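You operate a simulated robot arm through the tools that you are given. There is no shell and no other tool. Be economical: measure what you need, move in short steps, check, and stop when the job is done.

You are at the controls of a simulated two-armed robot. One attempt, no reset.

Task
Wash the green beaker: fill to about its line, scrub, tip it out.
Fine: pour soapy water from the orange jug and stand the jug back. Hold the beaker while the other hand scrubs with the teal bottle brush till no grime shows; stand the brush in its stand. Tip the water into the orange bowl and stand the beaker on the serving board. Spill no more than 8 ml a pour. Drop, tip, chip, crush or break nothing, tools too; let no finger or arm be pinched, struck or weighed down. Set down upright: jug, beaker. What is to be rubbed or washed off counts as gone when no trace of it is left.
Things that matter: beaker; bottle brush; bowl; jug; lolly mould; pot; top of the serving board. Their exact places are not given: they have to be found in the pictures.

It is judged by the outcome, as a careful person would: the job done as asked, and still so three seconds after it is handed in. It fails if anything else is knocked over, pushed out of place, dropped, spilled or broken.

Robot
Two 7-joint arms with two-finger parallel grippers on one trunk, on a base that drives. Base frame: it is fixed to the floor where the robot stands at the start and does not move with it; the origin is under the middle of the robot, x ahead of it, y to its left, z up; the surface under the hand at the start is at about z = 0.9. Lengths are in m, angles in degrees, forces in N, time in s.
The left shoulder is at the start at [0.02, 0.17, 1.278], the right one opposite. With the tool pointing down near the work surface each hand reaches from about 0.1 to 0.66 m from the robot's upright axis, wherever it stands, measured 20 degrees to its own side. Places, roughly: jug [1.25, 0.75, 1.25]; pot [0.5, -0.4, 0.9]; top of the serving board [0.2, -0.4, 0.9]. Payload 3.8 kg a hand.
Tool frame (each hand has its own): the origin (TCP) lies between the finger pads and is the grasp point; the fingertips stand 0.03 m ahead of it; z points along the fingers, y is the line along which they close. Largest opening 0.11 m; finger width 0.02, thickness 0.01; the body of the gripper, 0.048 by 0.112 m, starts 0.055 m behind the TCP.
Orientation is told as [roll, pitch, yaw] about the base's x, y, z axes, in that order, counted from this pose: with the fingers straight down and closing along the base's y, the tool's x points along the base's -x, its y along +y and its z along -z.

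Tools
- The arms move only by the tool apply_moves. It takes "left_motion", "right_motion" or both (then of equal length, played together; a hand with none holds still); each is a list of rows, each a list of 3 entries, a list of its own where there are three numbers: the opening, from 0 (shut) to 1 (fully open), then the shift along the tool's x, y, z in mm, then the turn, a rotation vector about the tool's x, y, z in degrees. In form: [[gripper, [dx, dy, dz], [wx, wy, wz]], ...]. A call has 1 to 8 rows; each row shifts and turns the commanded pose from where the row before left it, along the tool's axes as they then stand. Each row takes 0.2 s and may step no farther than 0.05 m and 8.6 degrees from the row before; otherwise, or with a gripper value out of range, the whole call is refused. A pose out of reach is approached as far as the arm can. The call stops where the force on the tool passes 40 N (or 10 N more than at its start, if that is more) or the arm is blocked; 0.2 s more then pass. The fingers move at their own pace (about 0.072 m/s each) and stop on an object; they squeeze with about 23 N. The grip force told is the motor's: it shows also when the fingers shut on nothing. Time passes only in rows, and 0.2 s behind the last, so rows that do not move let the fingers close. It gives the time, the measured TCP pose, the force on the tool (base axes), the opening and the grip force at its end, in the units of the frame above (readings bear some noise), with the torque about the TCP (base axes, N m) and any sound that the robot's microphone picked up.
- Cameras (640 x 400 px; columns grow to the right, rows downward): "scene" is now at [0.1078, -0.0376, 1.4433]; the picture's right is [-0.42, -0.91, 0.00], its down [-0.40, 0.18, -0.90] and it looks along [0.82, -0.37, -0.44] (base axes); focal length 214 px, centre (320, 200). "left" rides on the left gripper at [0.072, -0.017, -0.103] in its tool frame; the picture's right is [0.23, 0.97, 0.00], its down [-0.76, 0.18, -0.62] and it looks along [-0.61, 0.14, 0.78] (tool axes); focal length 222 px, centre (320, 200). "right" rides on the right gripper at [0.072, 0.017, -0.103] in its tool frame; the picture's right is [-0.23, 0.97, 0.00], its down [-0.76, -0.18, -0.62] and it looks along [-0.61, -0.14, 0.78] (tool axes); focal length 222 px, centre (320, 200).
- snapshot(camera): a new picture of that camera. It takes no simulated time.
- move_column(by): slides the trunk up (or, below 0, down) by that many m; the arms and the scene camera ride with it, the base frame stays. It gives what a move gives, with no picture.
- base_move(legs): drives the robot by 1 to 6 legs, each [ahead, turn to the left] in m and degrees, along the robot's own axes; the way and the turn of a leg run together, so that a leg with both is an arc; at most 1.5 m and 180 degrees a leg. The arms and the cameras ride along, it lands a little off, and it stops where it bumps. It gives what a move gives.
- turn_head(pan, tilt): turns the head with the scene camera to pan (to the left, within 80 degrees either way) and tilt (down, from -29 to 69), counted from straight ahead of the robot. It gives what a move gives.
- locate(camera, pixels): for up to 12 pixels [column, row] of the newest picture of that camera ("zoom" is the newest enlarged one), the place [x, y, z] in the base frame of the surface seen there, good to about 0.002 m. It takes no simulated time.
- enlarge(camera, box): a new picture of the part [left, top, right, bottom] of that camera's present view, enlarged. It takes no simulated time.
- sign_off(): hands the job in; it is judged then, once.

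Work in short steps. Measure before you move; look again where a grasp or a placing could have gone wrong, and mend it. You have 80 turns and 62 pictures in all, those below and enlarged ones among them. Open the grippers and draw the arms clear of the work before you hand the job in, unless the task says otherwise.

The tools are called after "Call:" by a JSON object that holds its "api" and its "payload". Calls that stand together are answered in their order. apply_moves: Moves the arms, as the interface text tells. Its arguments: {"type":"object","properties":{"left_motion":{"type":"array"},"right_motion":{"type":"array"}},"required":[]} The other tools are called the same way: move_column (by) slides the trunk up or down; base_move (legs) drives the base; turn_head (pan, tilt) turns the head that bears the scene camera; snapshot (camera) takes a picture; locate (camera, pixels) gives the place of the surface under pixels of a picture; enlarge (camera, box) takes an enlarged picture of a part of a camera's view; sign_off () hands the job in.

At the start:

```text
time_s: 0.0
left_eef_pos: [0.3562, -0.0208, 1.4092]
left_tool_rot: [0.0, 0.0, 0.0]
left_force: [-0.3, 0.6, 0.4]
left_torque: [0.01, 0.03, -0.02]
left_finger_gap: 0.1101
left_finger_force: 0.0
right_eef_pos: [0.2973, -0.3835, 1.3229]
right_tool_rot: [0.0, 0.0, 0.1]
right_force: [0.1, -0.5, 1.0]
right_torque: [0.0, -0.02, -0.02]
right_finger_gap: 0.1099
right_finger_force: 0.1
trunk travel left (down, up): [-0.375, 0.195]
robot x, y, heading: [0.0032, -0.0007, -0.0]
head pan, tilt: [-24.6, 26.2]
```

scene: 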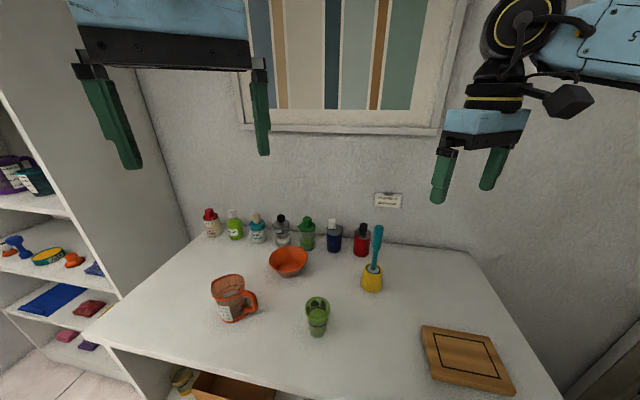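
right: 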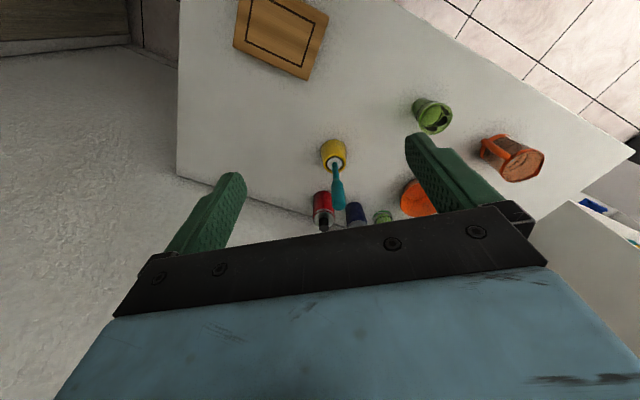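
left: 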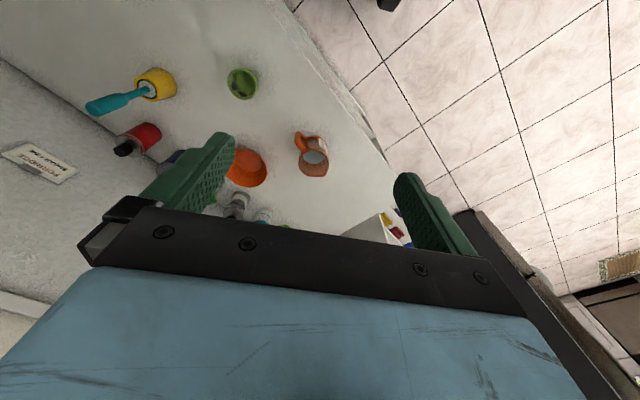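

The scene shows the jug near (233,298), the beaker (317,315), the brush in a yellow pot (372,270), the bowl (288,262) and the board (467,358). I'll enlarge the work area and locate them.

Call:
{"api": "enlarge", "payload": {"camera": "scene", "box": [190, 200, 430, 350]}}

Call:
{"api": "locate", "payload": {"camera": "scene", "pixels": [[233, 298], [317, 302], [318, 332], [372, 285], [376, 235], [288, 262], [467, 358], [228, 320], [426, 330], [512, 392], [250, 305], [272, 340]]}}

```text
2.67 times, centred on (310, 275) of scene
```

zoom: 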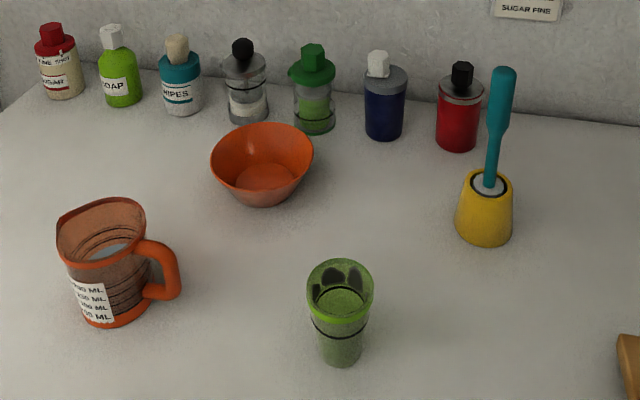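

```text
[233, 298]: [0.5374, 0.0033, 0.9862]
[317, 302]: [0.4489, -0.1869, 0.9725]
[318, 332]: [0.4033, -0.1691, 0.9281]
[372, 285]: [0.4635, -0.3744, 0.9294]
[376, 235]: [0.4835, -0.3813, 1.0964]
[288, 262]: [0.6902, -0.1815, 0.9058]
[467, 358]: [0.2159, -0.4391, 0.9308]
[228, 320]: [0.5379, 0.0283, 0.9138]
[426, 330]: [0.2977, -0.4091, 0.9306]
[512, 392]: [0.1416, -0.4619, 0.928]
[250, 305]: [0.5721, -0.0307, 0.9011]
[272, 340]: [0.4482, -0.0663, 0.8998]
```

The orange jug appears on the table, but the hint put a jug near the shelf on the left. I'll turn the head to check the shelf.

Call:
{"api": "turn_head", "payload": {"pan": 28, "tilt": 22}}

Call:
{"api": "snapshot", "payload": {"camera": "scene"}}

```text
time_s: 1.2
left_eef_pos: [0.3562, -0.0222, 1.4086]
left_tool_rot: [0.0, -0.1, 0.0]
left_force: [0.1, 0.2, 0.3]
left_torque: [0.03, -0.01, -0.05]
left_finger_gap: 0.1101
left_finger_force: 0.0
right_eef_pos: [0.2976, -0.3835, 1.3226]
right_tool_rot: [0.0, -0.1, 0.1]
right_force: [0.0, 0.4, -0.4]
right_torque: [0.02, -0.02, 0.01]
right_finger_gap: 0.1101
right_finger_force: 0.1
trunk travel left (down, up): [-0.375, 0.195]
robot x, y, heading: [-0.0026, -0.0033, 0.0]
head pan, tilt: [28.0, 22.0]
```

```text
57 pictures are left
```

scene: 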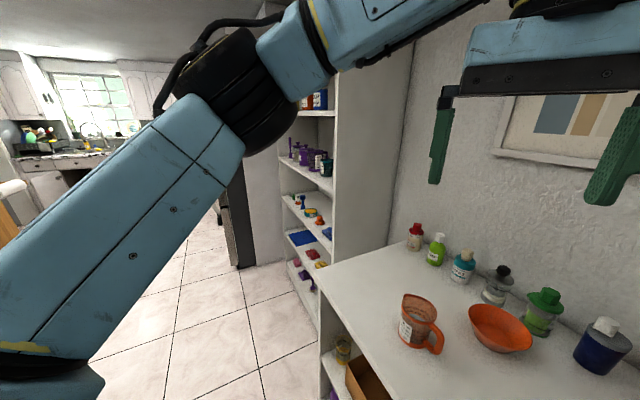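

The shelf at columns 280–335 holds several items, with something orange near (308,100). I'll enlarge it, and the jug and beaker on the table.

Call:
{"api": "enlarge", "payload": {"camera": "scene", "box": [270, 70, 350, 300]}}

Call:
{"api": "locate", "payload": {"camera": "scene", "pixels": [[308, 102], [320, 100], [326, 165], [312, 155], [420, 310], [301, 158], [320, 220]]}}

Call:
{"api": "enlarge", "payload": {"camera": "scene", "box": [370, 270, 550, 382]}}

```text
1.74 times, centred on (310, 185) of scene
```

zoom: 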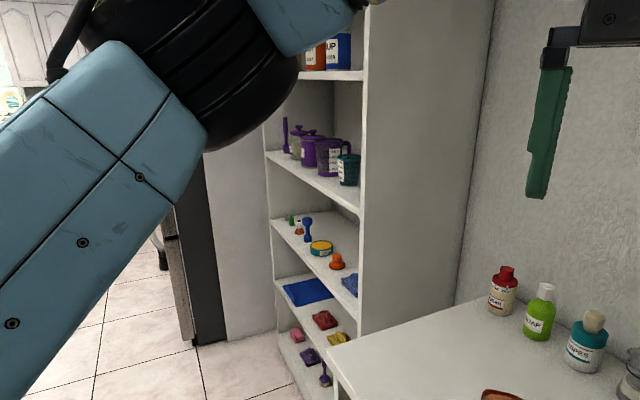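

```text
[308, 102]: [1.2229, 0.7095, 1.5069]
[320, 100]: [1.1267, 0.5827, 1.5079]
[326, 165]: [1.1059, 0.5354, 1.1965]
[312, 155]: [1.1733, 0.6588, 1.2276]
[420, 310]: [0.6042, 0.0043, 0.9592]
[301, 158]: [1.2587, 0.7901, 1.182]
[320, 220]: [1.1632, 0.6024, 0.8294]
```

```text
3.56 times, centred on (460, 326) of scene
```

zoom: 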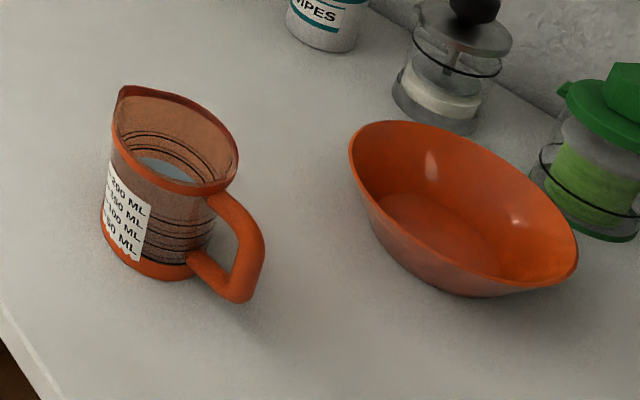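

The orange jug on the table holds bluish water, and the shelf's jugs are purple, so the table one is the target. I'll look closely at the jug and the beaker.

Call:
{"api": "turn_head", "payload": {"pan": -15, "tilt": 50}}

Call:
{"api": "snapshot", "payload": {"camera": "scene"}}

Call:
{"api": "enlarge", "payload": {"camera": "scene", "box": [190, 60, 430, 210]}}

```text
time_s: 2.3
left_eef_pos: [0.3556, -0.0211, 1.4094]
left_tool_rot: [0.0, 0.1, 0.0]
left_force: [0.3, -0.5, -0.1]
left_torque: [0.0, 0.01, 0.01]
left_finger_gap: 0.1099
left_finger_force: 0.2
right_eef_pos: [0.2972, -0.3849, 1.3227]
right_tool_rot: [-0.1, 0.0, 0.1]
right_force: [0.2, -0.5, -0.4]
right_torque: [0.03, 0.02, -0.01]
right_finger_gap: 0.11
right_finger_force: 0.1
trunk travel left (down, up): [-0.375, 0.195]
robot x, y, heading: [-0.0008, 0.0012, -0.1]
head pan, tilt: [-15.0, 50.0]
```

```text
54 pictures are left
```

scene: 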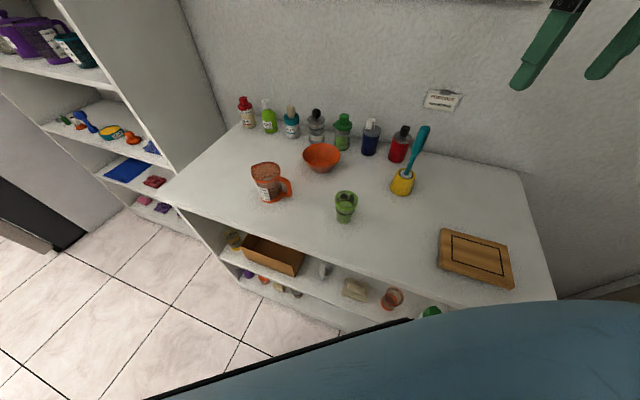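

```text
2.67 times, centred on (310, 135) of scene
```

zoom: 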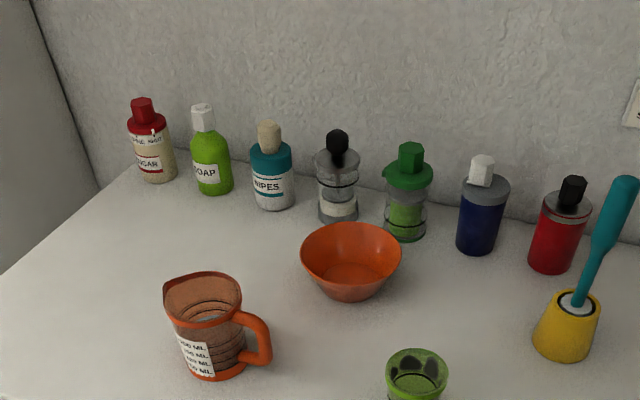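

I'll zoom in on the jug and bowl, then on the beaker and brush, to measure them.

Call:
{"api": "enlarge", "payload": {"camera": "scene", "box": [236, 150, 316, 200]}}

Call:
{"api": "locate", "payload": {"camera": "zoom", "pixels": [[130, 140], [190, 100], [290, 110], [330, 160], [250, 200], [170, 190], [400, 290], [350, 270], [370, 350], [240, 400], [310, 390], [180, 350]]}}

Call:
{"api": "enlarge", "payload": {"camera": "scene", "box": [316, 120, 444, 230]}}

```text
8.00 times, centred on (276, 175) of scene
```

zoom: 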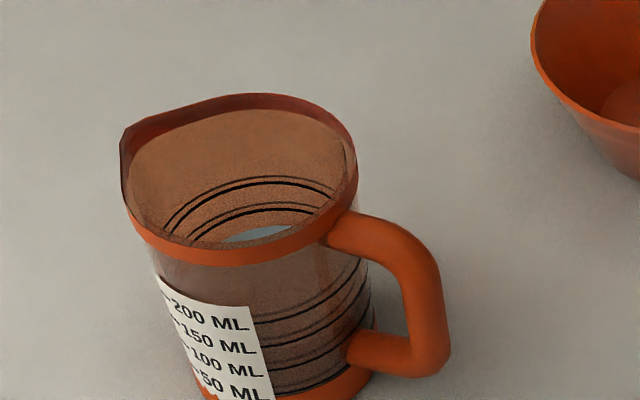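

```text
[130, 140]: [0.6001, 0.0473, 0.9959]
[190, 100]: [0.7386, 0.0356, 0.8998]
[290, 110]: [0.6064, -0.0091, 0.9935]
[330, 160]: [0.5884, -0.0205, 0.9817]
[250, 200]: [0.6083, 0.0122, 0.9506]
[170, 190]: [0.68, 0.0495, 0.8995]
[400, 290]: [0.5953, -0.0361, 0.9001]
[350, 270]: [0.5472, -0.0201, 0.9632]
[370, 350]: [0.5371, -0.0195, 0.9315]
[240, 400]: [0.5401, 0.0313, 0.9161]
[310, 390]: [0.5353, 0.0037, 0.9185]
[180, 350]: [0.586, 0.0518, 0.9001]
```

```text
3.64 times, centred on (380, 175) of scene
```

zoom: 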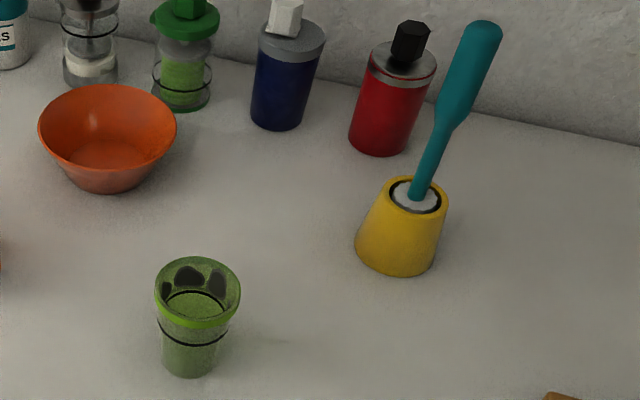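

I'll measure the beaker, brush, pot and bowl from this zoom.

Call:
{"api": "locate", "payload": {"camera": "zoom", "pixels": [[157, 290], [238, 292], [197, 322], [190, 335], [188, 372], [170, 368], [484, 28], [455, 90], [432, 150], [418, 192], [400, 270], [447, 200]]}}

Call:
{"api": "locate", "payload": {"camera": "scene", "pixels": [[304, 156], [340, 156], [322, 146], [322, 172], [322, 162], [440, 230], [438, 268], [508, 245], [513, 287]]}}

```text
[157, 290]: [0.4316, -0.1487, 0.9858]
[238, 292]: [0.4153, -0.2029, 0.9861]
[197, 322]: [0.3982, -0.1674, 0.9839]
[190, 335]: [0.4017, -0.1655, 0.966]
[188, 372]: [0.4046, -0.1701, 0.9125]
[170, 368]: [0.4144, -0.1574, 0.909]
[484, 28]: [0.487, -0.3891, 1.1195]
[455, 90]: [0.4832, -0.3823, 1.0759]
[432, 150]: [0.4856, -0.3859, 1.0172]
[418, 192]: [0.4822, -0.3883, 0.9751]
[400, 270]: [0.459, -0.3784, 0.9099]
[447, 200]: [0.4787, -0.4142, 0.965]
```

```text
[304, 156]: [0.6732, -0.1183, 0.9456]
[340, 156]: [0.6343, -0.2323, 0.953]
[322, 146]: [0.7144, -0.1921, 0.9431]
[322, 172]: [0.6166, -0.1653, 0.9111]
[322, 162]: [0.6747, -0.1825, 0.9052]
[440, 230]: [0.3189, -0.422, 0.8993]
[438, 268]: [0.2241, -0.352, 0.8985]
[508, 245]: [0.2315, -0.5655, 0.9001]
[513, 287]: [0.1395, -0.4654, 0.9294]
```

I'll take the left wrist camera's close-up on the jug, which gives a top view of its handle and spout direction.

Call:
{"api": "enlarge", "payload": {"camera": "left", "box": [280, 120, 344, 184]}}

Call:
{"api": "locate", "payload": {"camera": "left", "pixels": [[300, 134], [315, 138], [327, 152], [326, 168], [312, 174], [300, 165], [301, 150], [313, 158]]}}

```text
6.25 times, centred on (312, 152) of left
```

zoom: 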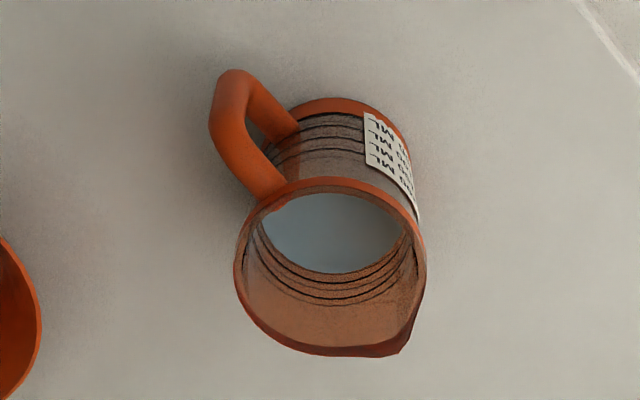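

```text
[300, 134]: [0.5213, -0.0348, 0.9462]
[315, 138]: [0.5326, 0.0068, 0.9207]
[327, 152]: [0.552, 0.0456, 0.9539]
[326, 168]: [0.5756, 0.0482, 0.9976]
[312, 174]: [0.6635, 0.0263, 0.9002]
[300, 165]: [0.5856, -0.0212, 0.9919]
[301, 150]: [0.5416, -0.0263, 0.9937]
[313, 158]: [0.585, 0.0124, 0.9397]
```

Spout tip is at zoom (402,348) and the handle at (230,100). I'll locate rim, handle and water points.

Call:
{"api": "locate", "payload": {"camera": "zoom", "pixels": [[402, 351], [238, 255], [423, 255], [330, 184], [262, 200], [226, 120], [240, 78], [252, 180], [320, 352], [330, 235], [400, 200], [285, 125]]}}

```text
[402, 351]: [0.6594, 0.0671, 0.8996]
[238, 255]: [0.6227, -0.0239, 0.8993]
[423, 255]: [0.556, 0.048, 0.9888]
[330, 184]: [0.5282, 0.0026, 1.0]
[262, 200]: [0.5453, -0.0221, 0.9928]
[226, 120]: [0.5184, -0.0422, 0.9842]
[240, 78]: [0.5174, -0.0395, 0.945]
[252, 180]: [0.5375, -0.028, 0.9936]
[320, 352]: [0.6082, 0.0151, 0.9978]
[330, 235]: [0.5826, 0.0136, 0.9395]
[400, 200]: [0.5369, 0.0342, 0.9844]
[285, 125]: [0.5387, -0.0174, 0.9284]
```

Jug: centre about (0.568, 0.010), radius 0.04, rim z 1.00, handle at 225° and spout at 45°. I'll grasp it from above with the fingers perpendicular to the spout axis, so I first test yawing the left hand to -135° in free air while lowering it.

Call:
{"api": "apply_moves", "payload": {"left_motion": [[1, [0, 0, 15], [0, 0, 8.5]], [1, [0, 0, 15], [0, 0, 8.5]], [1, [0, 0, 15], [0, 0, 8.5]], [1, [0, 0, 15], [0, 0, 8.5]], [1, [0, 0, 15], [0, 0, 8.5]], [1, [0, 0, 15], [0, 0, 8.5]], [1, [0, 0, 15], [0, 0, 8.5]], [1, [0, 0, 15], [0, 0, 8.5]]]}}

Call:
{"api": "apply_moves", "payload": {"left_motion": [[1, [0, 0, 10], [0, 0, 8.5]], [1, [0, 0, 10], [0, 0, 8.5]], [1, [0, 0, 10], [0, 0, 8.5]], [1, [0, 0, 10], [0, 0, 8.5]], [1, [0, 0, 10], [0, 0, 8.5]], [1, [0, 0, 10], [0, 0, 8.5]], [1, [0, 0, 10], [0, 0, 8.5]], [1, [0, 0, 10], [0, 0, 7.5]]]}}

```text
time_s: 4.1
left_eef_pos: [0.3551, -0.0204, 1.2881]
left_tool_rot: [-0.1, 0.0, -68.1]
left_force: [0.0, -0.2, 0.7]
left_torque: [-0.04, 0.01, -0.04]
left_finger_gap: 0.1101
left_finger_force: 0.0
right_eef_pos: [0.2984, -0.3828, 1.3225]
right_tool_rot: [0.0, -0.1, 0.1]
right_force: [0.4, 0.0, -0.4]
right_torque: [0.01, 0.01, 0.03]
right_finger_gap: 0.1101
right_finger_force: 0.0
trunk travel left (down, up): [-0.375, 0.195]
robot x, y, heading: [-0.0004, 0.0014, 0.0]
head pan, tilt: [-15.0, 50.0]
```

```text
time_s: 5.9
left_eef_pos: [0.1593, -0.0009, 1.2133]
left_tool_rot: [0.5, 0.3, -132.4]
left_force: [16.1, -7.9, -0.8]
left_torque: [0.37, 0.78, -0.12]
left_finger_gap: 0.101
left_finger_force: 0.1
left hand out of reach, approached as far as the arm can: row 3, 4, 5, 6, 7, 8
right_eef_pos: [0.2974, -0.384, 1.3221]
right_tool_rot: [0.0, 0.0, 0.1]
right_force: [0.5, -1.1, 0.5]
right_torque: [0.0, 0.01, 0.01]
right_finger_gap: 0.1099
right_finger_force: 0.0
trunk travel left (down, up): [-0.375, 0.195]
robot x, y, heading: [-0.0002, 0.002, -0.2]
head pan, tilt: [-15.0, 50.0]
stopped in row 8 (left hand): the force on the tool passed its limit at 109 N (the readings are from after the stop); the commanded pose is now the measured one
```

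The -135° yaw is out of reach and the hand bumped. I'm backing out, moving toward +x while turning back.

Call:
{"api": "apply_moves", "payload": {"left_motion": [[1, [16, 18, 0], [0, 0, -8.5]], [1, [14, 21, 0], [0, 0, -8.5]], [1, [10, 23, 0], [0, 0, -8.5]], [1, [7, 24, 0], [0, 0, -8.5]], [1, [4, 25, 0], [0, 0, -8.5]], [1, [0, 25, 0], [0, 0, -8.5]], [1, [-4, 25, 0], [0, 0, -8.5]], [1, [-7, 24, 0], [0, 0, -8.5]]]}}

Call:
{"api": "snapshot", "payload": {"camera": "scene"}}

```text
time_s: 7.7
left_eef_pos: [0.3575, -0.0029, 1.2162]
left_tool_rot: [0.4, -0.2, -64.5]
left_force: [1.0, 0.7, 0.9]
left_torque: [-0.04, 0.0, -0.02]
left_finger_gap: 0.1101
left_finger_force: 0.0
right_eef_pos: [0.2982, -0.3841, 1.3235]
right_tool_rot: [0.0, 0.0, 0.1]
right_force: [-0.9, -0.8, -0.9]
right_torque: [0.01, -0.03, -0.03]
right_finger_gap: 0.11
right_finger_force: 0.1
trunk travel left (down, up): [-0.375, 0.195]
robot x, y, heading: [-0.0022, -0.0009, 0.1]
head pan, tilt: [-15.0, 50.0]
```

```text
49 pictures are left
```

scene: 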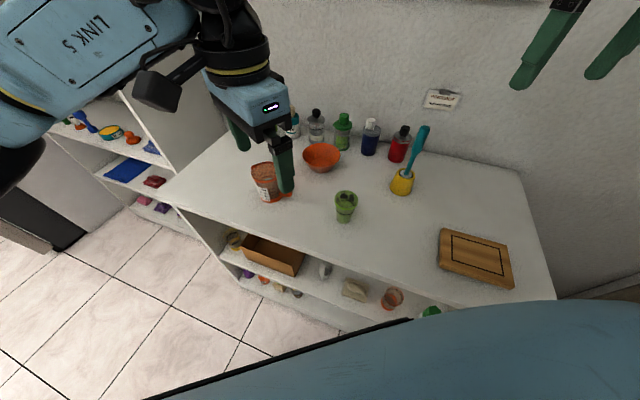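

Nothing was disturbed. I'll turn the other way to yaw about +45°, which is perpendicular to the spout axis, then go over the jug.

Call:
{"api": "apply_moves", "payload": {"left_motion": [[1, [0, 0, 0], [0, 0, -8.5]], [1, [0, 0, 0], [0, 0, -8.5]], [1, [0, 0, 0], [0, 0, -8.5]], [1, [0, 0, 0], [0, 0, -8.5]], [1, [0, 0, 0], [0, 0, -8.5]], [1, [0, 0, 0], [0, 0, -8.5]], [1, [0, 0, 0], [0, 0, -8.5]], [1, [0, 0, 0], [0, 0, -8.5]]]}}

Call:
{"api": "apply_moves", "payload": {"left_motion": [[1, [-40, 0, 0], [0, 0, -8.5]], [1, [-40, 0, 0], [0, 0, -8.5]], [1, [-30, 0, 0], [0, 0, -8.5]], [1, [0, 0, 0], [0, 0, -8.5]], [1, [0, 0, 0], [0, 0, -7.5]]]}}

```text
time_s: 9.5
left_eef_pos: [0.358, -0.0023, 1.2152]
left_tool_rot: [-0.2, -0.5, 3.6]
left_force: [-0.3, 0.1, -0.1]
left_torque: [0.02, -0.01, 0.02]
left_finger_gap: 0.11
left_finger_force: 0.0
right_eef_pos: [0.2984, -0.3847, 1.3226]
right_tool_rot: [0.0, 0.0, 0.1]
right_force: [-0.1, -0.1, 0.3]
right_torque: [-0.05, -0.01, 0.01]
right_finger_gap: 0.1099
right_finger_force: 0.1
trunk travel left (down, up): [-0.375, 0.195]
robot x, y, heading: [-0.0011, -0.0018, -0.1]
head pan, tilt: [-15.0, 50.0]
```

```text
time_s: 10.7
left_eef_pos: [0.4655, 0.0201, 1.2167]
left_tool_rot: [-0.5, -0.2, 45.0]
left_force: [-0.1, -0.4, 0.7]
left_torque: [-0.01, -0.01, 0.01]
left_finger_gap: 0.1101
left_finger_force: 0.1
right_eef_pos: [0.2979, -0.3847, 1.3236]
right_tool_rot: [0.0, 0.0, 0.1]
right_force: [-0.4, 0.2, 0.1]
right_torque: [0.0, -0.02, 0.0]
right_finger_gap: 0.1101
right_finger_force: 0.2
trunk travel left (down, up): [-0.375, 0.195]
robot x, y, heading: [-0.0025, -0.0006, -0.3]
head pan, tilt: [-15.0, 50.0]
```

Yaw 45° works. Before grasping, I'll rehearse the pouring pose in free air above the beaker: shift there, yaw to 60° and tilt 50°.

Call:
{"api": "apply_moves", "payload": {"left_motion": [[1, [35, -20, 5], [0, 0, 0]], [1, [35, -20, 5], [0, 0, 0]], [1, [35, -20, 5], [0, 0, 0]], [1, [35, -20, 5], [0, 0, 0]], [1, [35, -20, 5], [0, 0, 0]], [1, [37, -20, 5], [0, 0, 0]], [1, [0, 0, 0], [0, 0, -7.5]], [1, [0, 0, 0], [0, 0, -7.5]]]}}

Call:
{"api": "apply_moves", "payload": {"left_motion": [[1, [0, 0, 0], [0, 8.4, 0]], [1, [0, 0, 0], [0, 8.4, 0]], [1, [0, 0, 0], [0, 8.4, 0]], [1, [0, 0, 0], [0, 8.4, 0]], [1, [0, 0, 0], [0, 8.4, 0]], [1, [0, 0, 0], [0, 8.4, 0]], [1, [0, 0, 0], [0, 8.4, 0]]]}}

```text
time_s: 12.5
left_eef_pos: [0.4092, -0.1921, 1.1881]
left_tool_rot: [-0.4, -0.2, 60.0]
left_force: [-0.4, -0.3, -0.1]
left_torque: [0.0, -0.01, -0.01]
left_finger_gap: 0.1102
left_finger_force: 0.1
left hand out of reach, approached as far as the arm can: row 6
right_eef_pos: [0.2982, -0.3852, 1.3229]
right_tool_rot: [0.0, -0.1, 0.1]
right_force: [0.6, 0.1, 0.0]
right_torque: [-0.01, -0.02, -0.02]
right_finger_gap: 0.1101
right_finger_force: 0.0
trunk travel left (down, up): [-0.375, 0.195]
robot x, y, heading: [-0.001, -0.0011, -0.2]
head pan, tilt: [-15.0, 50.0]
```

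```text
time_s: 14.1
left_eef_pos: [0.4096, -0.1905, 1.1899]
left_tool_rot: [-0.9, 58.8, 59.1]
left_force: [0.8, -0.6, 0.0]
left_torque: [0.01, 0.03, -0.02]
left_finger_gap: 0.1097
left_finger_force: 0.0
right_eef_pos: [0.2973, -0.3848, 1.3231]
right_tool_rot: [0.0, -0.1, 0.0]
right_force: [0.1, 0.7, 0.1]
right_torque: [0.0, -0.01, -0.01]
right_finger_gap: 0.1103
right_finger_force: 0.0
trunk travel left (down, up): [-0.375, 0.195]
robot x, y, heading: [0.0022, 0.0009, -0.2]
head pan, tilt: [-15.0, 50.0]
```

The pose works. I'll check it at pouring height, with the hand still clear of the beaker.

Call:
{"api": "apply_moves", "payload": {"left_motion": [[1, [-25, 0, 22], [0, 0, 0]], [1, [-25, 0, 22], [0, 0, 0]], [1, [-25, 0, 22], [0, 0, 0]], [1, [-23, 0, 22], [0, 0, 0]]]}}

Call:
{"api": "snapshot", "payload": {"camera": "scene"}}

```text
time_s: 15.1
left_eef_pos: [0.4002, -0.2112, 1.0593]
left_tool_rot: [-0.8, 58.5, 59.2]
left_force: [-0.3, -0.5, -0.2]
left_torque: [0.0, 0.0, -0.01]
left_finger_gap: 0.1101
left_finger_force: 0.1
right_eef_pos: [0.2971, -0.3833, 1.3235]
right_tool_rot: [0.2, -0.1, 0.1]
right_force: [-0.9, -0.2, -0.5]
right_torque: [0.01, -0.01, -0.03]
right_finger_gap: 0.1102
right_finger_force: 0.0
trunk travel left (down, up): [-0.375, 0.195]
robot x, y, heading: [-0.0002, -0.0004, -0.1]
head pan, tilt: [-15.0, 50.0]
```

```text
48 pictures are left
```

scene: 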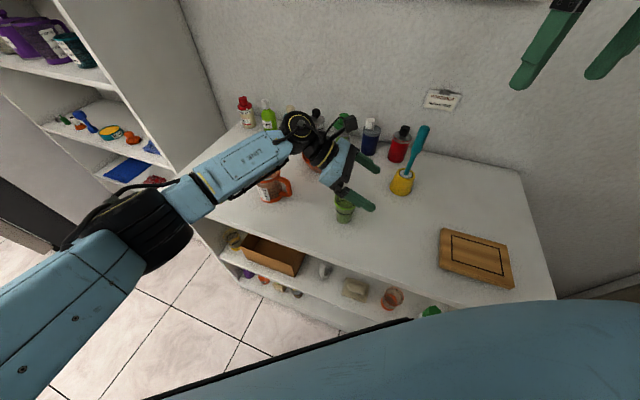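

The pouring pose is reachable. I'll reverse out of it and go over the jug.

Call:
{"api": "apply_moves", "payload": {"left_motion": [[1, [24, 0, -22], [0, 0, 0]], [1, [25, 0, -22], [0, 0, 0]], [1, [25, 0, -22], [0, -8.4, 0]], [1, [20, 0, -30], [0, -8.4, 0]], [1, [0, 0, 0], [0, -8.4, 0]], [1, [0, 0, 0], [0, -8.4, 0]], [1, [0, 0, 0], [0, -8.4, 0]], [1, [0, 0, 0], [0, -8.4, 0]]]}}

Call:
{"api": "apply_moves", "payload": {"left_motion": [[1, [0, 0, 0], [0, -8, 7.0]], [1, [-36, 4, 0], [0, 0, 8.0]], [1, [-36, 4, 0], [0, 0, 0]], [1, [-36, 4, 0], [0, 0, 0]], [1, [-36, 4, 0], [0, 0, 0]], [1, [-36, 4, 0], [0, 0, 0]], [1, [-36, 4, 0], [0, 0, 0]]]}}

```text
time_s: 16.9
left_eef_pos: [0.4114, -0.1871, 1.1913]
left_tool_rot: [-0.3, 7.9, 59.9]
left_force: [0.6, -0.4, -0.6]
left_torque: [-0.02, -0.02, 0.0]
left_finger_gap: 0.1098
left_finger_force: 0.0
right_eef_pos: [0.2977, -0.3851, 1.3215]
right_tool_rot: [0.0, 0.0, 0.1]
right_force: [0.1, -0.1, -0.5]
right_torque: [-0.02, -0.01, 0.01]
right_finger_gap: 0.1102
right_finger_force: 0.0
trunk travel left (down, up): [-0.375, 0.195]
robot x, y, heading: [0.0023, 0.0006, -0.2]
head pan, tilt: [-15.0, 50.0]
```

```text
refused: row 1 steps farther than a row can; nothing moved
```

The combined turn was too large for one row, so I'll split it.

Call:
{"api": "apply_moves", "payload": {"left_motion": [[1, [0, 0, 0], [0, -7.9, 0]], [1, [-36, 4, 0], [0, 0, 8.0]], [1, [-36, 4, 0], [0, 0, 7.0]], [1, [-36, 4, 0], [0, 0, 0]], [1, [-36, 4, 0], [0, 0, 0]], [1, [-36, 4, 0], [0, 0, 0]], [1, [-36, 4, 0], [0, 0, 0]]]}}

Call:
{"api": "snapshot", "payload": {"camera": "left"}}

```text
time_s: 18.5
left_eef_pos: [0.5362, -0.01, 1.1919]
left_tool_rot: [-0.5, 0.2, 44.9]
left_force: [0.1, 0.7, 0.7]
left_torque: [0.0, 0.0, 0.01]
left_finger_gap: 0.1099
left_finger_force: 0.1
right_eef_pos: [0.2977, -0.3839, 1.3218]
right_tool_rot: [-0.1, 0.0, 0.1]
right_force: [-1.1, -0.1, 0.2]
right_torque: [-0.02, 0.0, 0.0]
right_finger_gap: 0.1099
right_finger_force: 0.1
trunk travel left (down, up): [-0.375, 0.195]
robot x, y, heading: [0.001, 0.0005, -0.1]
head pan, tilt: [-15.0, 50.0]
```

```text
47 pictures are left
```

left: 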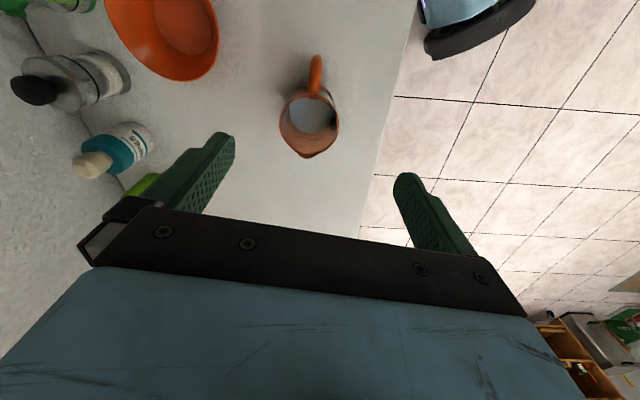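

The handle lies close to the hand's x axis. I'll zoom in to measure the jug axis precisely.

Call:
{"api": "enlarge", "payload": {"camera": "left", "box": [260, 40, 370, 170]}}

Call:
{"api": "locate", "payload": {"camera": "left", "pixels": [[315, 60], [316, 75], [315, 88], [306, 154], [282, 112], [338, 118], [286, 104], [310, 118], [317, 92]]}}

```text
3.08 times, centred on (315, 105) of left
```

zoom: 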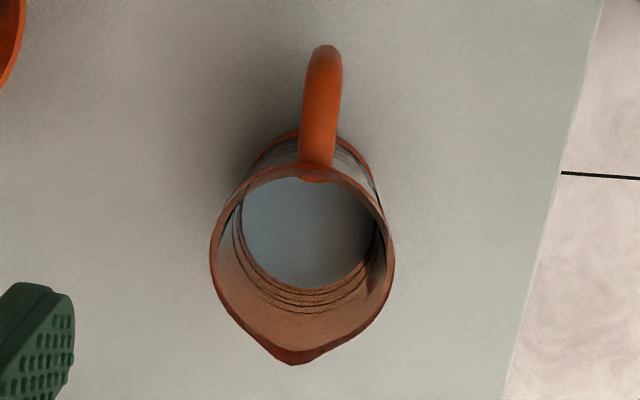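

```text
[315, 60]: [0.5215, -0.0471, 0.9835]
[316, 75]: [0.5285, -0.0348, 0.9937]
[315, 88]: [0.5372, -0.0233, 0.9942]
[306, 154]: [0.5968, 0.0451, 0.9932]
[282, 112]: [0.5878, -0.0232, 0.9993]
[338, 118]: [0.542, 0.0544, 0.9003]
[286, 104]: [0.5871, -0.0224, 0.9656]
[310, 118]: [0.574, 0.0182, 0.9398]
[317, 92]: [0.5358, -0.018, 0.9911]
```

I'll locate several rim points for the centre.

Call:
{"api": "locate", "payload": {"camera": "zoom", "pixels": [[213, 255], [391, 262], [214, 240], [389, 240], [305, 182], [292, 355], [240, 315], [355, 320], [325, 60], [318, 150], [382, 300], [225, 300]]}}

```text
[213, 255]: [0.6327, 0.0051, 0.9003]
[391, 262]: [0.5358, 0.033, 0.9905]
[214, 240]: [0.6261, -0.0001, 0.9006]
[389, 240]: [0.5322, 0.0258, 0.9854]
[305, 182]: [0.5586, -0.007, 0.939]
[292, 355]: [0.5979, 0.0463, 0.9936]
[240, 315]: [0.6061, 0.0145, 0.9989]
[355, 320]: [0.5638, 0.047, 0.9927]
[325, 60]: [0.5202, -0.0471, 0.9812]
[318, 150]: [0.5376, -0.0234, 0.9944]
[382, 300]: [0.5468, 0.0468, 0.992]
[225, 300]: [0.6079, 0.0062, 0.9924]
```

Fit: centre (0.568, 0.011), radius 0.04, spout axis at about 50.7°. I'll align the hand there: yaw 50.7°, tilted 25° toward the handle side, at z≈1.06.

Call:
{"api": "apply_moves", "payload": {"left_motion": [[1, [0, 0, 0], [0, 0, -5.8]], [1, [0, 0, 0], [0, -8.4, 0]], [1, [0, 0, 0], [0, -8.4, 0]], [1, [0, 0, 0], [0, -8.4, 0]], [1, [-33, -11.5, 15.5], [0, 0, 0]], [1, [18, 0, 39], [0, 0, 0]], [1, [18, 0, 39], [0, 0, 0]], [1, [18, 0, 39], [0, 0, 0]]]}}

Call:
{"api": "snapshot", "payload": {"camera": "left"}}

```text
time_s: 20.3
left_eef_pos: [0.5687, 0.0121, 1.0622]
left_tool_rot: [-0.6, -25.1, 50.9]
left_force: [1.1, -0.3, 0.0]
left_torque: [0.01, 0.03, 0.03]
left_finger_gap: 0.1101
left_finger_force: 0.2
right_eef_pos: [0.2982, -0.3842, 1.3221]
right_tool_rot: [0.0, 0.0, 0.1]
right_force: [-0.5, -0.4, -0.2]
right_torque: [-0.02, -0.02, -0.04]
right_finger_gap: 0.1101
right_finger_force: 0.0
trunk travel left (down, up): [-0.375, 0.195]
robot x, y, heading: [0.0022, -0.0012, -0.3]
head pan, tilt: [-15.0, 50.0]
```

```text
45 pictures are left
```

left: 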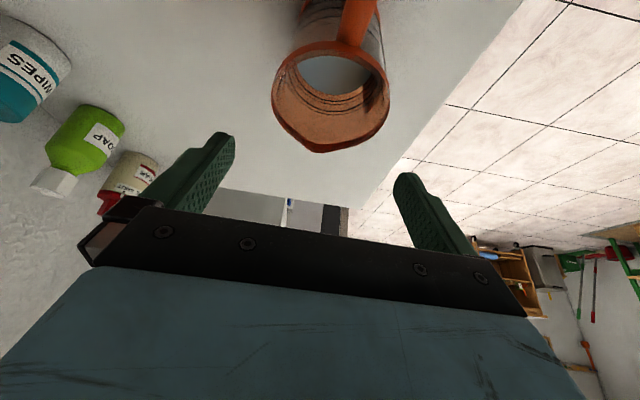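

Numerically the hand is centred to about 1 mm. I'll descend to z≈0.965, straddling the jug.

Call:
{"api": "apply_moves", "payload": {"left_motion": [[1, [10.3, 0, 22], [0, 0, 0]], [1, [10.3, 0, 22], [0, 0, 0]], [1, [10.3, 0, 22], [0, 0, 0]], [1, [10.3, 0, 22], [0, 0, 0]]]}}

Call:
{"api": "turn_head", "payload": {"pan": 2, "tilt": 38}}

Call:
{"api": "enlarge", "payload": {"camera": "scene", "box": [230, 130, 430, 290]}}

```text
time_s: 21.3
left_eef_pos: [0.569, 0.0107, 0.9657]
left_tool_rot: [-0.6, -25.0, 51.0]
left_force: [0.2, -0.1, -0.2]
left_torque: [-0.01, 0.02, -0.04]
left_finger_gap: 0.1102
left_finger_force: 0.1
right_eef_pos: [0.2982, -0.3845, 1.3223]
right_tool_rot: [0.1, 0.0, 0.2]
right_force: [0.4, 0.1, -0.1]
right_torque: [0.01, 0.04, -0.03]
right_finger_gap: 0.1099
right_finger_force: 0.0
trunk travel left (down, up): [-0.375, 0.195]
robot x, y, heading: [-0.0007, -0.0025, 0.0]
head pan, tilt: [-15.0, 50.0]
```

```text
time_s: 22.1
left_eef_pos: [0.5683, 0.0106, 0.9648]
left_tool_rot: [-0.5, -25.1, 50.9]
left_force: [0.1, -0.5, -0.1]
left_torque: [0.01, -0.01, 0.0]
left_finger_gap: 0.1101
left_finger_force: 0.1
right_eef_pos: [0.2991, -0.3849, 1.3224]
right_tool_rot: [0.0, 0.0, 0.1]
right_force: [1.0, -0.3, -0.3]
right_torque: [0.05, -0.01, 0.0]
right_finger_gap: 0.1101
right_finger_force: 0.0
trunk travel left (down, up): [-0.375, 0.195]
robot x, y, heading: [0.0029, -0.0024, 0.1]
head pan, tilt: [2.0, 38.0]
```

```text
2.50 times, centred on (330, 210) of scene
```

zoom: 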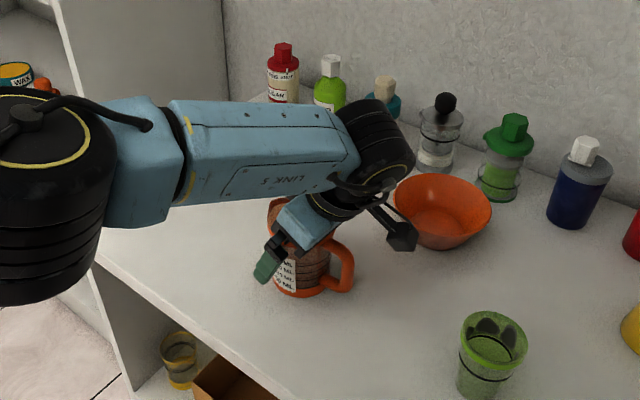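

The fingers straddle the jug. Now I close the grip.

Call:
{"api": "apply_moves", "payload": {"left_motion": [[0.8, [0, 0, 0], [0, 0, 0]], [0.6, [0, 0, 0], [0, 0, 0]], [0.3, [0, 0, 0], [0, 0, 0]], [0, [0, 0, 0], [0, 0, 0]], [0, [0, 0, 0], [0, 0, 0]]]}}

```text
time_s: 23.3
left_eef_pos: [0.5683, 0.0111, 0.9665]
left_tool_rot: [-0.5, -24.9, 50.8]
left_force: [-0.4, 0.1, 1.2]
left_torque: [-0.05, -0.08, 0.0]
left_finger_gap: 0.0816
left_finger_force: 23.2
right_eef_pos: [0.298, -0.3845, 1.3226]
right_tool_rot: [-0.1, -0.1, 0.2]
right_force: [0.0, -0.9, -0.5]
right_torque: [0.0, 0.0, 0.03]
right_finger_gap: 0.1099
right_finger_force: 0.0
trunk travel left (down, up): [-0.375, 0.195]
robot x, y, heading: [0.0052, 0.0004, -0.1]
head pan, tilt: [2.0, 38.0]
```

Gripped at 0.0816 m with 23 N. I'll lift gently straight up.

Call:
{"api": "apply_moves", "payload": {"left_motion": [[0, [-4.2, 0, -9], [0, 0, 0]], [0, [-8.5, 0, -18], [0, 0, 0]], [0, [-10.6, 0, -22.7], [0, 0, 0]], [0, [-10.6, 0, -22.7], [0, 0, 0]], [0, [-10.6, 0, -22.7], [0, 0, 0]], [0, [-8.5, 0, -18], [0, 0, 0]], [0, [-4.2, 0, -9], [0, 0, 0]]]}}

Call:
{"api": "snapshot", "payload": {"camera": "left"}}

```text
time_s: 24.9
left_eef_pos: [0.5694, 0.009, 1.0985]
left_tool_rot: [-0.6, -25.0, 50.9]
left_force: [-1.2, 0.3, -2.5]
left_torque: [0.05, -0.06, 0.0]
left_finger_gap: 0.0817
left_finger_force: 23.3
right_eef_pos: [0.2982, -0.3831, 1.3225]
right_tool_rot: [0.0, 0.0, 0.0]
right_force: [0.2, 0.9, -0.9]
right_torque: [0.0, 0.0, -0.01]
right_finger_gap: 0.1098
right_finger_force: 0.0
trunk travel left (down, up): [-0.375, 0.195]
robot x, y, heading: [-0.004, -0.0004, 0.1]
head pan, tilt: [2.0, 38.0]
```

```text
43 pictures are left
```

left: 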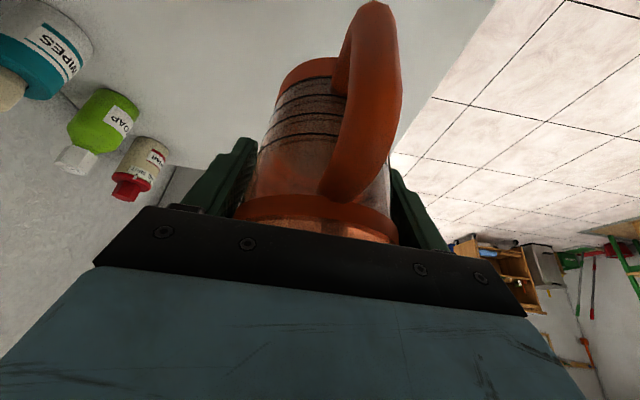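

The jug is held level with its bottom at about 1.03. I'll tilt the tool to vertical (jug tilted about 25°, still well below the lip), yaw to about 60°, and start carrying it.

Call:
{"api": "apply_moves", "payload": {"left_motion": [[0, [0, 0, 0], [0, 5, 0]], [0, [0, 0, -5], [0, 7, 0]], [0, [0, 0, -5], [0, 7, 0]], [0, [0, 0, -5], [0, 6, 0]], [0, [12, 0, 0], [0, 0, -4.5]], [0, [24, 3, 0], [0, 0, -4]], [0, [30, 3.5, 0], [0, 0, 0]], [0, [30, 3.5, 0], [0, 0, 0]]]}}

Call:
{"api": "apply_moves", "payload": {"left_motion": [[0, [30, 3.5, 0], [0, 3, 0]], [0, [30, 3.5, 0], [0, 3, 0]], [0, [30, 3.5, 0], [0, 3, 0]], [0, [30, 3.5, 0], [0, 3, 0]], [0, [24, 3.5, 0], [0, 0, 0]], [0, [14, 2, 0], [0, 0, 0]], [0, [6, 0, 0], [0, 0, 0]]]}}

Call:
{"api": "snapshot", "payload": {"camera": "scene"}}

```text
time_s: 26.7
left_eef_pos: [0.5047, -0.07, 1.1134]
left_tool_rot: [-0.4, 0.1, 59.2]
left_force: [-0.4, -0.8, -2.3]
left_torque: [0.04, -0.04, 0.03]
left_finger_gap: 0.0817
left_finger_force: 23.0
right_eef_pos: [0.2964, -0.3841, 1.3217]
right_tool_rot: [0.1, 0.1, 0.1]
right_force: [0.4, 0.6, -0.1]
right_torque: [-0.04, -0.03, 0.02]
right_finger_gap: 0.1099
right_finger_force: 0.0
trunk travel left (down, up): [-0.375, 0.195]
robot x, y, heading: [-0.0025, -0.0017, 0.1]
head pan, tilt: [2.0, 38.0]
```

```text
time_s: 28.3
left_eef_pos: [0.4056, -0.1964, 1.1325]
left_tool_rot: [-0.4, 12.1, 59.1]
left_force: [-0.3, -0.2, -1.7]
left_torque: [0.04, -0.03, -0.02]
left_finger_gap: 0.0819
left_finger_force: 23.0
right_eef_pos: [0.2988, -0.3847, 1.3226]
right_tool_rot: [0.0, 0.0, 0.1]
right_force: [0.0, 0.0, -0.8]
right_torque: [0.01, 0.01, 0.02]
right_finger_gap: 0.1101
right_finger_force: 0.1
trunk travel left (down, up): [-0.375, 0.195]
robot x, y, heading: [-0.0021, 0.0013, -0.3]
head pan, tilt: [2.0, 38.0]
```

```text
42 pictures are left
```

scene: 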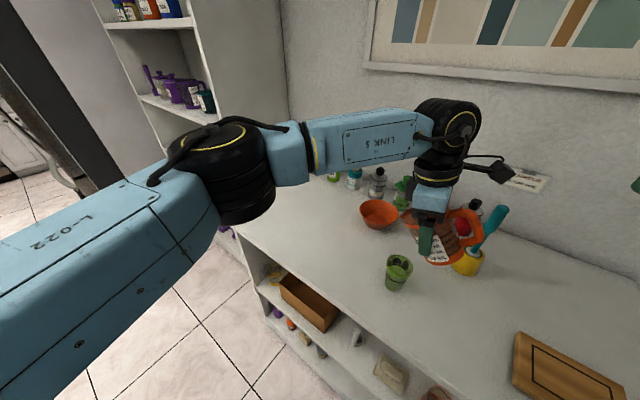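

I'll shift to put the lip just before the beaker's centre, lower to z≈1.04, and look before tilting further.

Call:
{"api": "apply_moves", "payload": {"left_motion": [[0, [3.75, -1.5, 20], [0, 0, 0]], [0, [3.75, -1.5, 26], [0, 0, 0]], [0, [3.75, -1.5, 26], [0, 0, 0]], [0, [3.75, -1.5, 18], [0, 0, 0]], [0, [0, 0, 6], [0, 0, 0]]]}}

Call:
{"api": "turn_head", "payload": {"pan": -22, "tilt": 45}}

Call:
{"api": "enlarge", "payload": {"camera": "scene", "box": [240, 110, 420, 240]}}

Call:
{"api": "snapshot", "payload": {"camera": "right"}}

```text
time_s: 29.5
left_eef_pos: [0.3978, -0.2275, 1.0411]
left_tool_rot: [-0.4, 12.0, 59.0]
left_force: [-0.3, 0.8, -2.6]
left_torque: [0.02, -0.04, 0.02]
left_finger_gap: 0.0816
left_finger_force: 23.2
left hand out of reach, approached as far as the arm can: row 5
right_eef_pos: [0.2978, -0.3856, 1.3228]
right_tool_rot: [0.1, 0.0, 0.1]
right_force: [-0.4, 0.5, -0.7]
right_torque: [-0.01, 0.01, -0.03]
right_finger_gap: 0.11
right_finger_force: 0.0
trunk travel left (down, up): [-0.375, 0.195]
robot x, y, heading: [-0.0007, 0.001, -0.2]
head pan, tilt: [2.0, 38.0]
```

```text
time_s: 30.4
left_eef_pos: [0.3961, -0.2267, 1.0407]
left_tool_rot: [-0.5, 12.0, 59.1]
left_force: [-0.4, -0.5, -2.1]
left_torque: [0.03, -0.02, -0.01]
left_finger_gap: 0.0819
left_finger_force: 23.0
right_eef_pos: [0.2971, -0.3836, 1.322]
right_tool_rot: [0.0, -0.1, 0.1]
right_force: [0.9, -0.5, -0.1]
right_torque: [-0.02, -0.01, 0.0]
right_finger_gap: 0.11
right_finger_force: 0.0
trunk travel left (down, up): [-0.375, 0.195]
robot x, y, heading: [0.0013, 0.0002, 0.2]
head pan, tilt: [-22.0, 45.0]
```

```text
3.08 times, centred on (330, 175) of scene
```

zoom: 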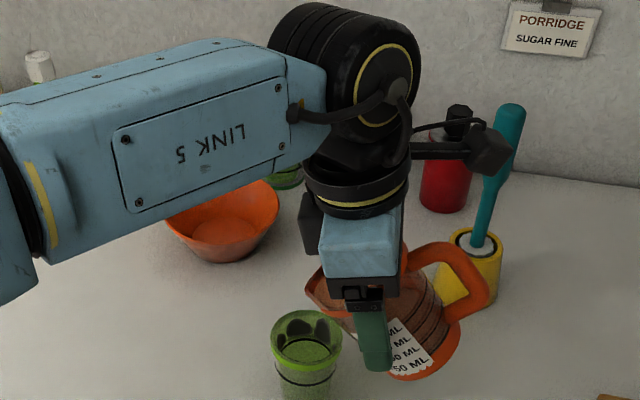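

```text
40 pictures are left
```

right: 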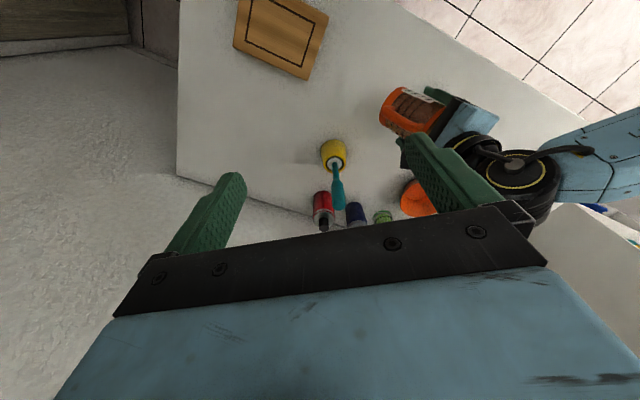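

The lip at zoom (313,290) sits over the beaker mouth (308,335). I'll locate it precisely before tilting.

Call:
{"api": "locate", "payload": {"camera": "zoom", "pixels": [[310, 293], [306, 283], [325, 300], [320, 275], [273, 340], [341, 340], [307, 368], [307, 311], [310, 348], [308, 382]]}}

```text
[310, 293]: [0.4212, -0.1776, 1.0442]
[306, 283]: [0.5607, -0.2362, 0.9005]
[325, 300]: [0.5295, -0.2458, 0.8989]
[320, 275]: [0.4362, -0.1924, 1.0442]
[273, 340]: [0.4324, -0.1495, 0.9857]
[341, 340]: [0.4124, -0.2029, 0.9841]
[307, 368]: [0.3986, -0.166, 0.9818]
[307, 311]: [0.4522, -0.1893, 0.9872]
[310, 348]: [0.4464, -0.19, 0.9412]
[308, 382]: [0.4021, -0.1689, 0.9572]
```

The lip is right over the beaker's centre. I'll tilt slowly to about 57° of jug tilt and look.

Call:
{"api": "apply_moves", "payload": {"left_motion": [[0, [0, 0, 0], [0, 4, 0]], [0, [0, 0, 0], [0, 4, 0]], [0, [0, 0, 0], [0, 4, 0]], [0, [0, 0, 0], [0, 4, 0]], [0, [0, 0, 0], [0, 3, 0]], [0, [0, 0, 0], [0, 0, 0]]]}}

Call:
{"api": "enlarge", "payload": {"camera": "scene", "box": [280, 170, 400, 240]}}

```text
time_s: 31.8
left_eef_pos: [0.3986, -0.2271, 1.0418]
left_tool_rot: [-0.5, 31.2, 58.8]
left_force: [0.8, 0.9, -2.0]
left_torque: [0.07, -0.1, -0.01]
left_finger_gap: 0.0817
left_finger_force: 22.9
right_eef_pos: [0.2974, -0.385, 1.3226]
right_tool_rot: [0.0, 0.0, 0.1]
right_force: [0.2, -0.2, -0.1]
right_torque: [0.04, 0.0, 0.0]
right_finger_gap: 0.1097
right_finger_force: 0.1
trunk travel left (down, up): [-0.375, 0.195]
robot x, y, heading: [-0.0012, 0.001, -0.1]
head pan, tilt: [-22.0, 45.0]
```

```text
5.33 times, centred on (340, 205) of scene
```

zoom: 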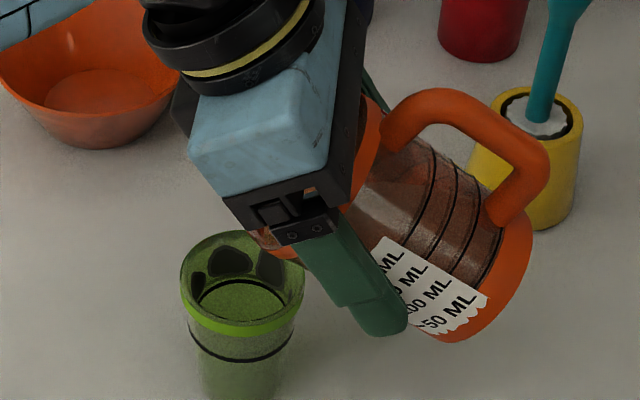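

No flow yet at 56°. I'll tilt 6° more.

Call:
{"api": "apply_moves", "payload": {"left_motion": [[0, [0, 0, 0], [0, 2, 0]], [0, [0, 0, 0], [0, 2, 0]], [0, [0, 0, 0], [0, 2, 0]], [0, [0, 0, 0], [0, 0, 0]], [0, [0, 0, 0], [0, 0, 0]]]}}

Call:
{"api": "enlarge", "payload": {"camera": "scene", "box": [280, 170, 400, 240]}}

```text
time_s: 33.0
left_eef_pos: [0.3986, -0.2272, 1.0399]
left_tool_rot: [-0.6, 37.2, 58.8]
left_force: [-0.4, -1.1, -2.3]
left_torque: [0.04, -0.03, 0.0]
left_finger_gap: 0.0818
left_finger_force: 22.9
right_eef_pos: [0.2991, -0.3839, 1.3232]
right_tool_rot: [0.1, 0.1, 0.1]
right_force: [0.1, 0.8, 0.2]
right_torque: [-0.05, 0.03, 0.03]
right_finger_gap: 0.11
right_finger_force: 0.0
trunk travel left (down, up): [-0.375, 0.195]
robot x, y, heading: [0.0022, 0.0015, -0.0]
head pan, tilt: [-22.0, 45.0]
```

```text
5.33 times, centred on (340, 205) of scene
```

zoom: 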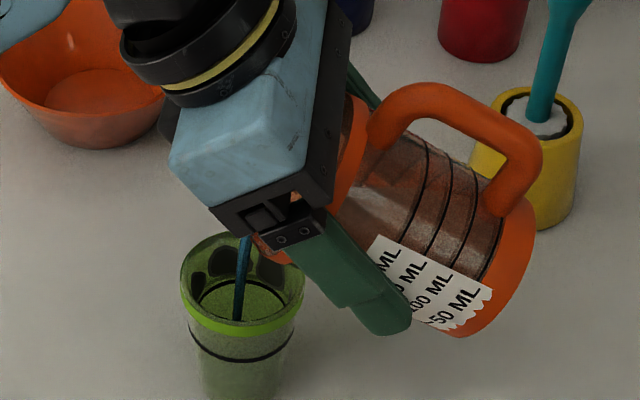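

A stream falls inside the beaker at zoom (240,280). I'll hold, let it run and check the level.

Call:
{"api": "apply_moves", "payload": {"left_motion": [[0, [0, 0, 0], [0, 0, 0]], [0, [0, 0, 0], [0, 0, 0]], [0, [0, 0, 0], [0, 1.5, 0]], [0, [0, 0, 0], [0, 0, 0]], [0, [0, 0, 0], [0, 0, 0]]]}}

Call:
{"api": "enlarge", "payload": {"camera": "scene", "box": [290, 190, 370, 250]}}

```text
time_s: 34.2
left_eef_pos: [0.3985, -0.227, 1.0415]
left_tool_rot: [-0.6, 38.5, 58.8]
left_force: [-0.4, -0.2, -1.7]
left_torque: [0.03, -0.03, -0.01]
left_finger_gap: 0.0817
left_finger_force: 23.2
right_eef_pos: [0.2986, -0.3851, 1.3234]
right_tool_rot: [-0.2, 0.0, 0.1]
right_force: [-0.2, -1.0, 0.0]
right_torque: [0.02, 0.01, 0.02]
right_finger_gap: 0.11
right_finger_force: 0.0
trunk travel left (down, up): [-0.375, 0.195]
robot x, y, heading: [-0.0001, -0.0017, 0.2]
head pan, tilt: [-22.0, 45.0]
```

```text
6.67 times, centred on (330, 220) of scene
```

zoom: 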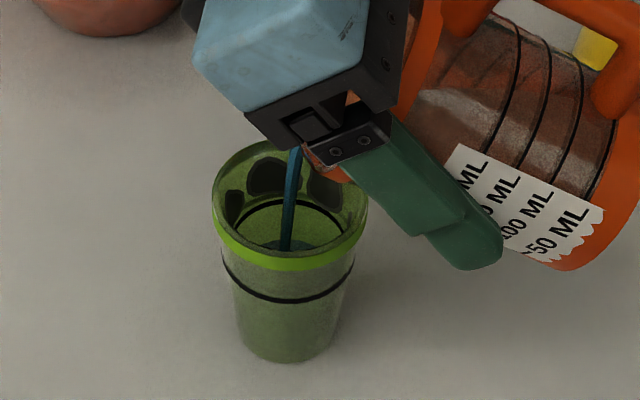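

Water is visible around zoom (280,244). I'll locate its height and the line.

Call:
{"api": "locate", "payload": {"camera": "zoom", "pixels": [[270, 246], [305, 246], [262, 235], [310, 225], [240, 283], [290, 300], [285, 247]]}}

Call:
{"api": "apply_moves", "payload": {"left_motion": [[0, [0, 0, 0], [0, 1.5, 0]], [0, [0, 0, 0], [0, 0, 0]], [0, [0, 0, 0], [0, 0, 0]]]}}

Call:
{"api": "enlarge", "payload": {"camera": "scene", "box": [290, 190, 370, 250]}}

```text
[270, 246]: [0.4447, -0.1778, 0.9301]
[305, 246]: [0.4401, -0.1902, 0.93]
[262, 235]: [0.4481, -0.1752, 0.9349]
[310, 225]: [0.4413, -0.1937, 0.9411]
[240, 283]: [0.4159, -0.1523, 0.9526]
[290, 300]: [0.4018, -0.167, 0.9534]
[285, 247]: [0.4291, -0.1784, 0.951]
```

```text
time_s: 35.0
left_eef_pos: [0.3962, -0.2255, 1.0416]
left_tool_rot: [-0.6, 40.1, 58.9]
left_force: [0.0, -0.1, -2.3]
left_torque: [0.02, -0.04, 0.03]
left_finger_gap: 0.0817
left_finger_force: 22.5
right_eef_pos: [0.298, -0.3848, 1.3238]
right_tool_rot: [0.0, -0.1, 0.1]
right_force: [-0.7, 0.2, -0.9]
right_torque: [0.0, 0.0, -0.02]
right_finger_gap: 0.1097
right_finger_force: 0.1
trunk travel left (down, up): [-0.375, 0.195]
robot x, y, heading: [0.0025, 0.0011, 0.0]
head pan, tilt: [-22.0, 45.0]
```

```text
6.67 times, centred on (330, 220) of scene
```

zoom: 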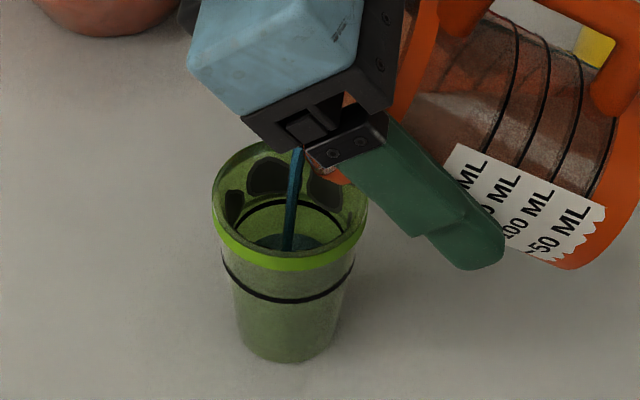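

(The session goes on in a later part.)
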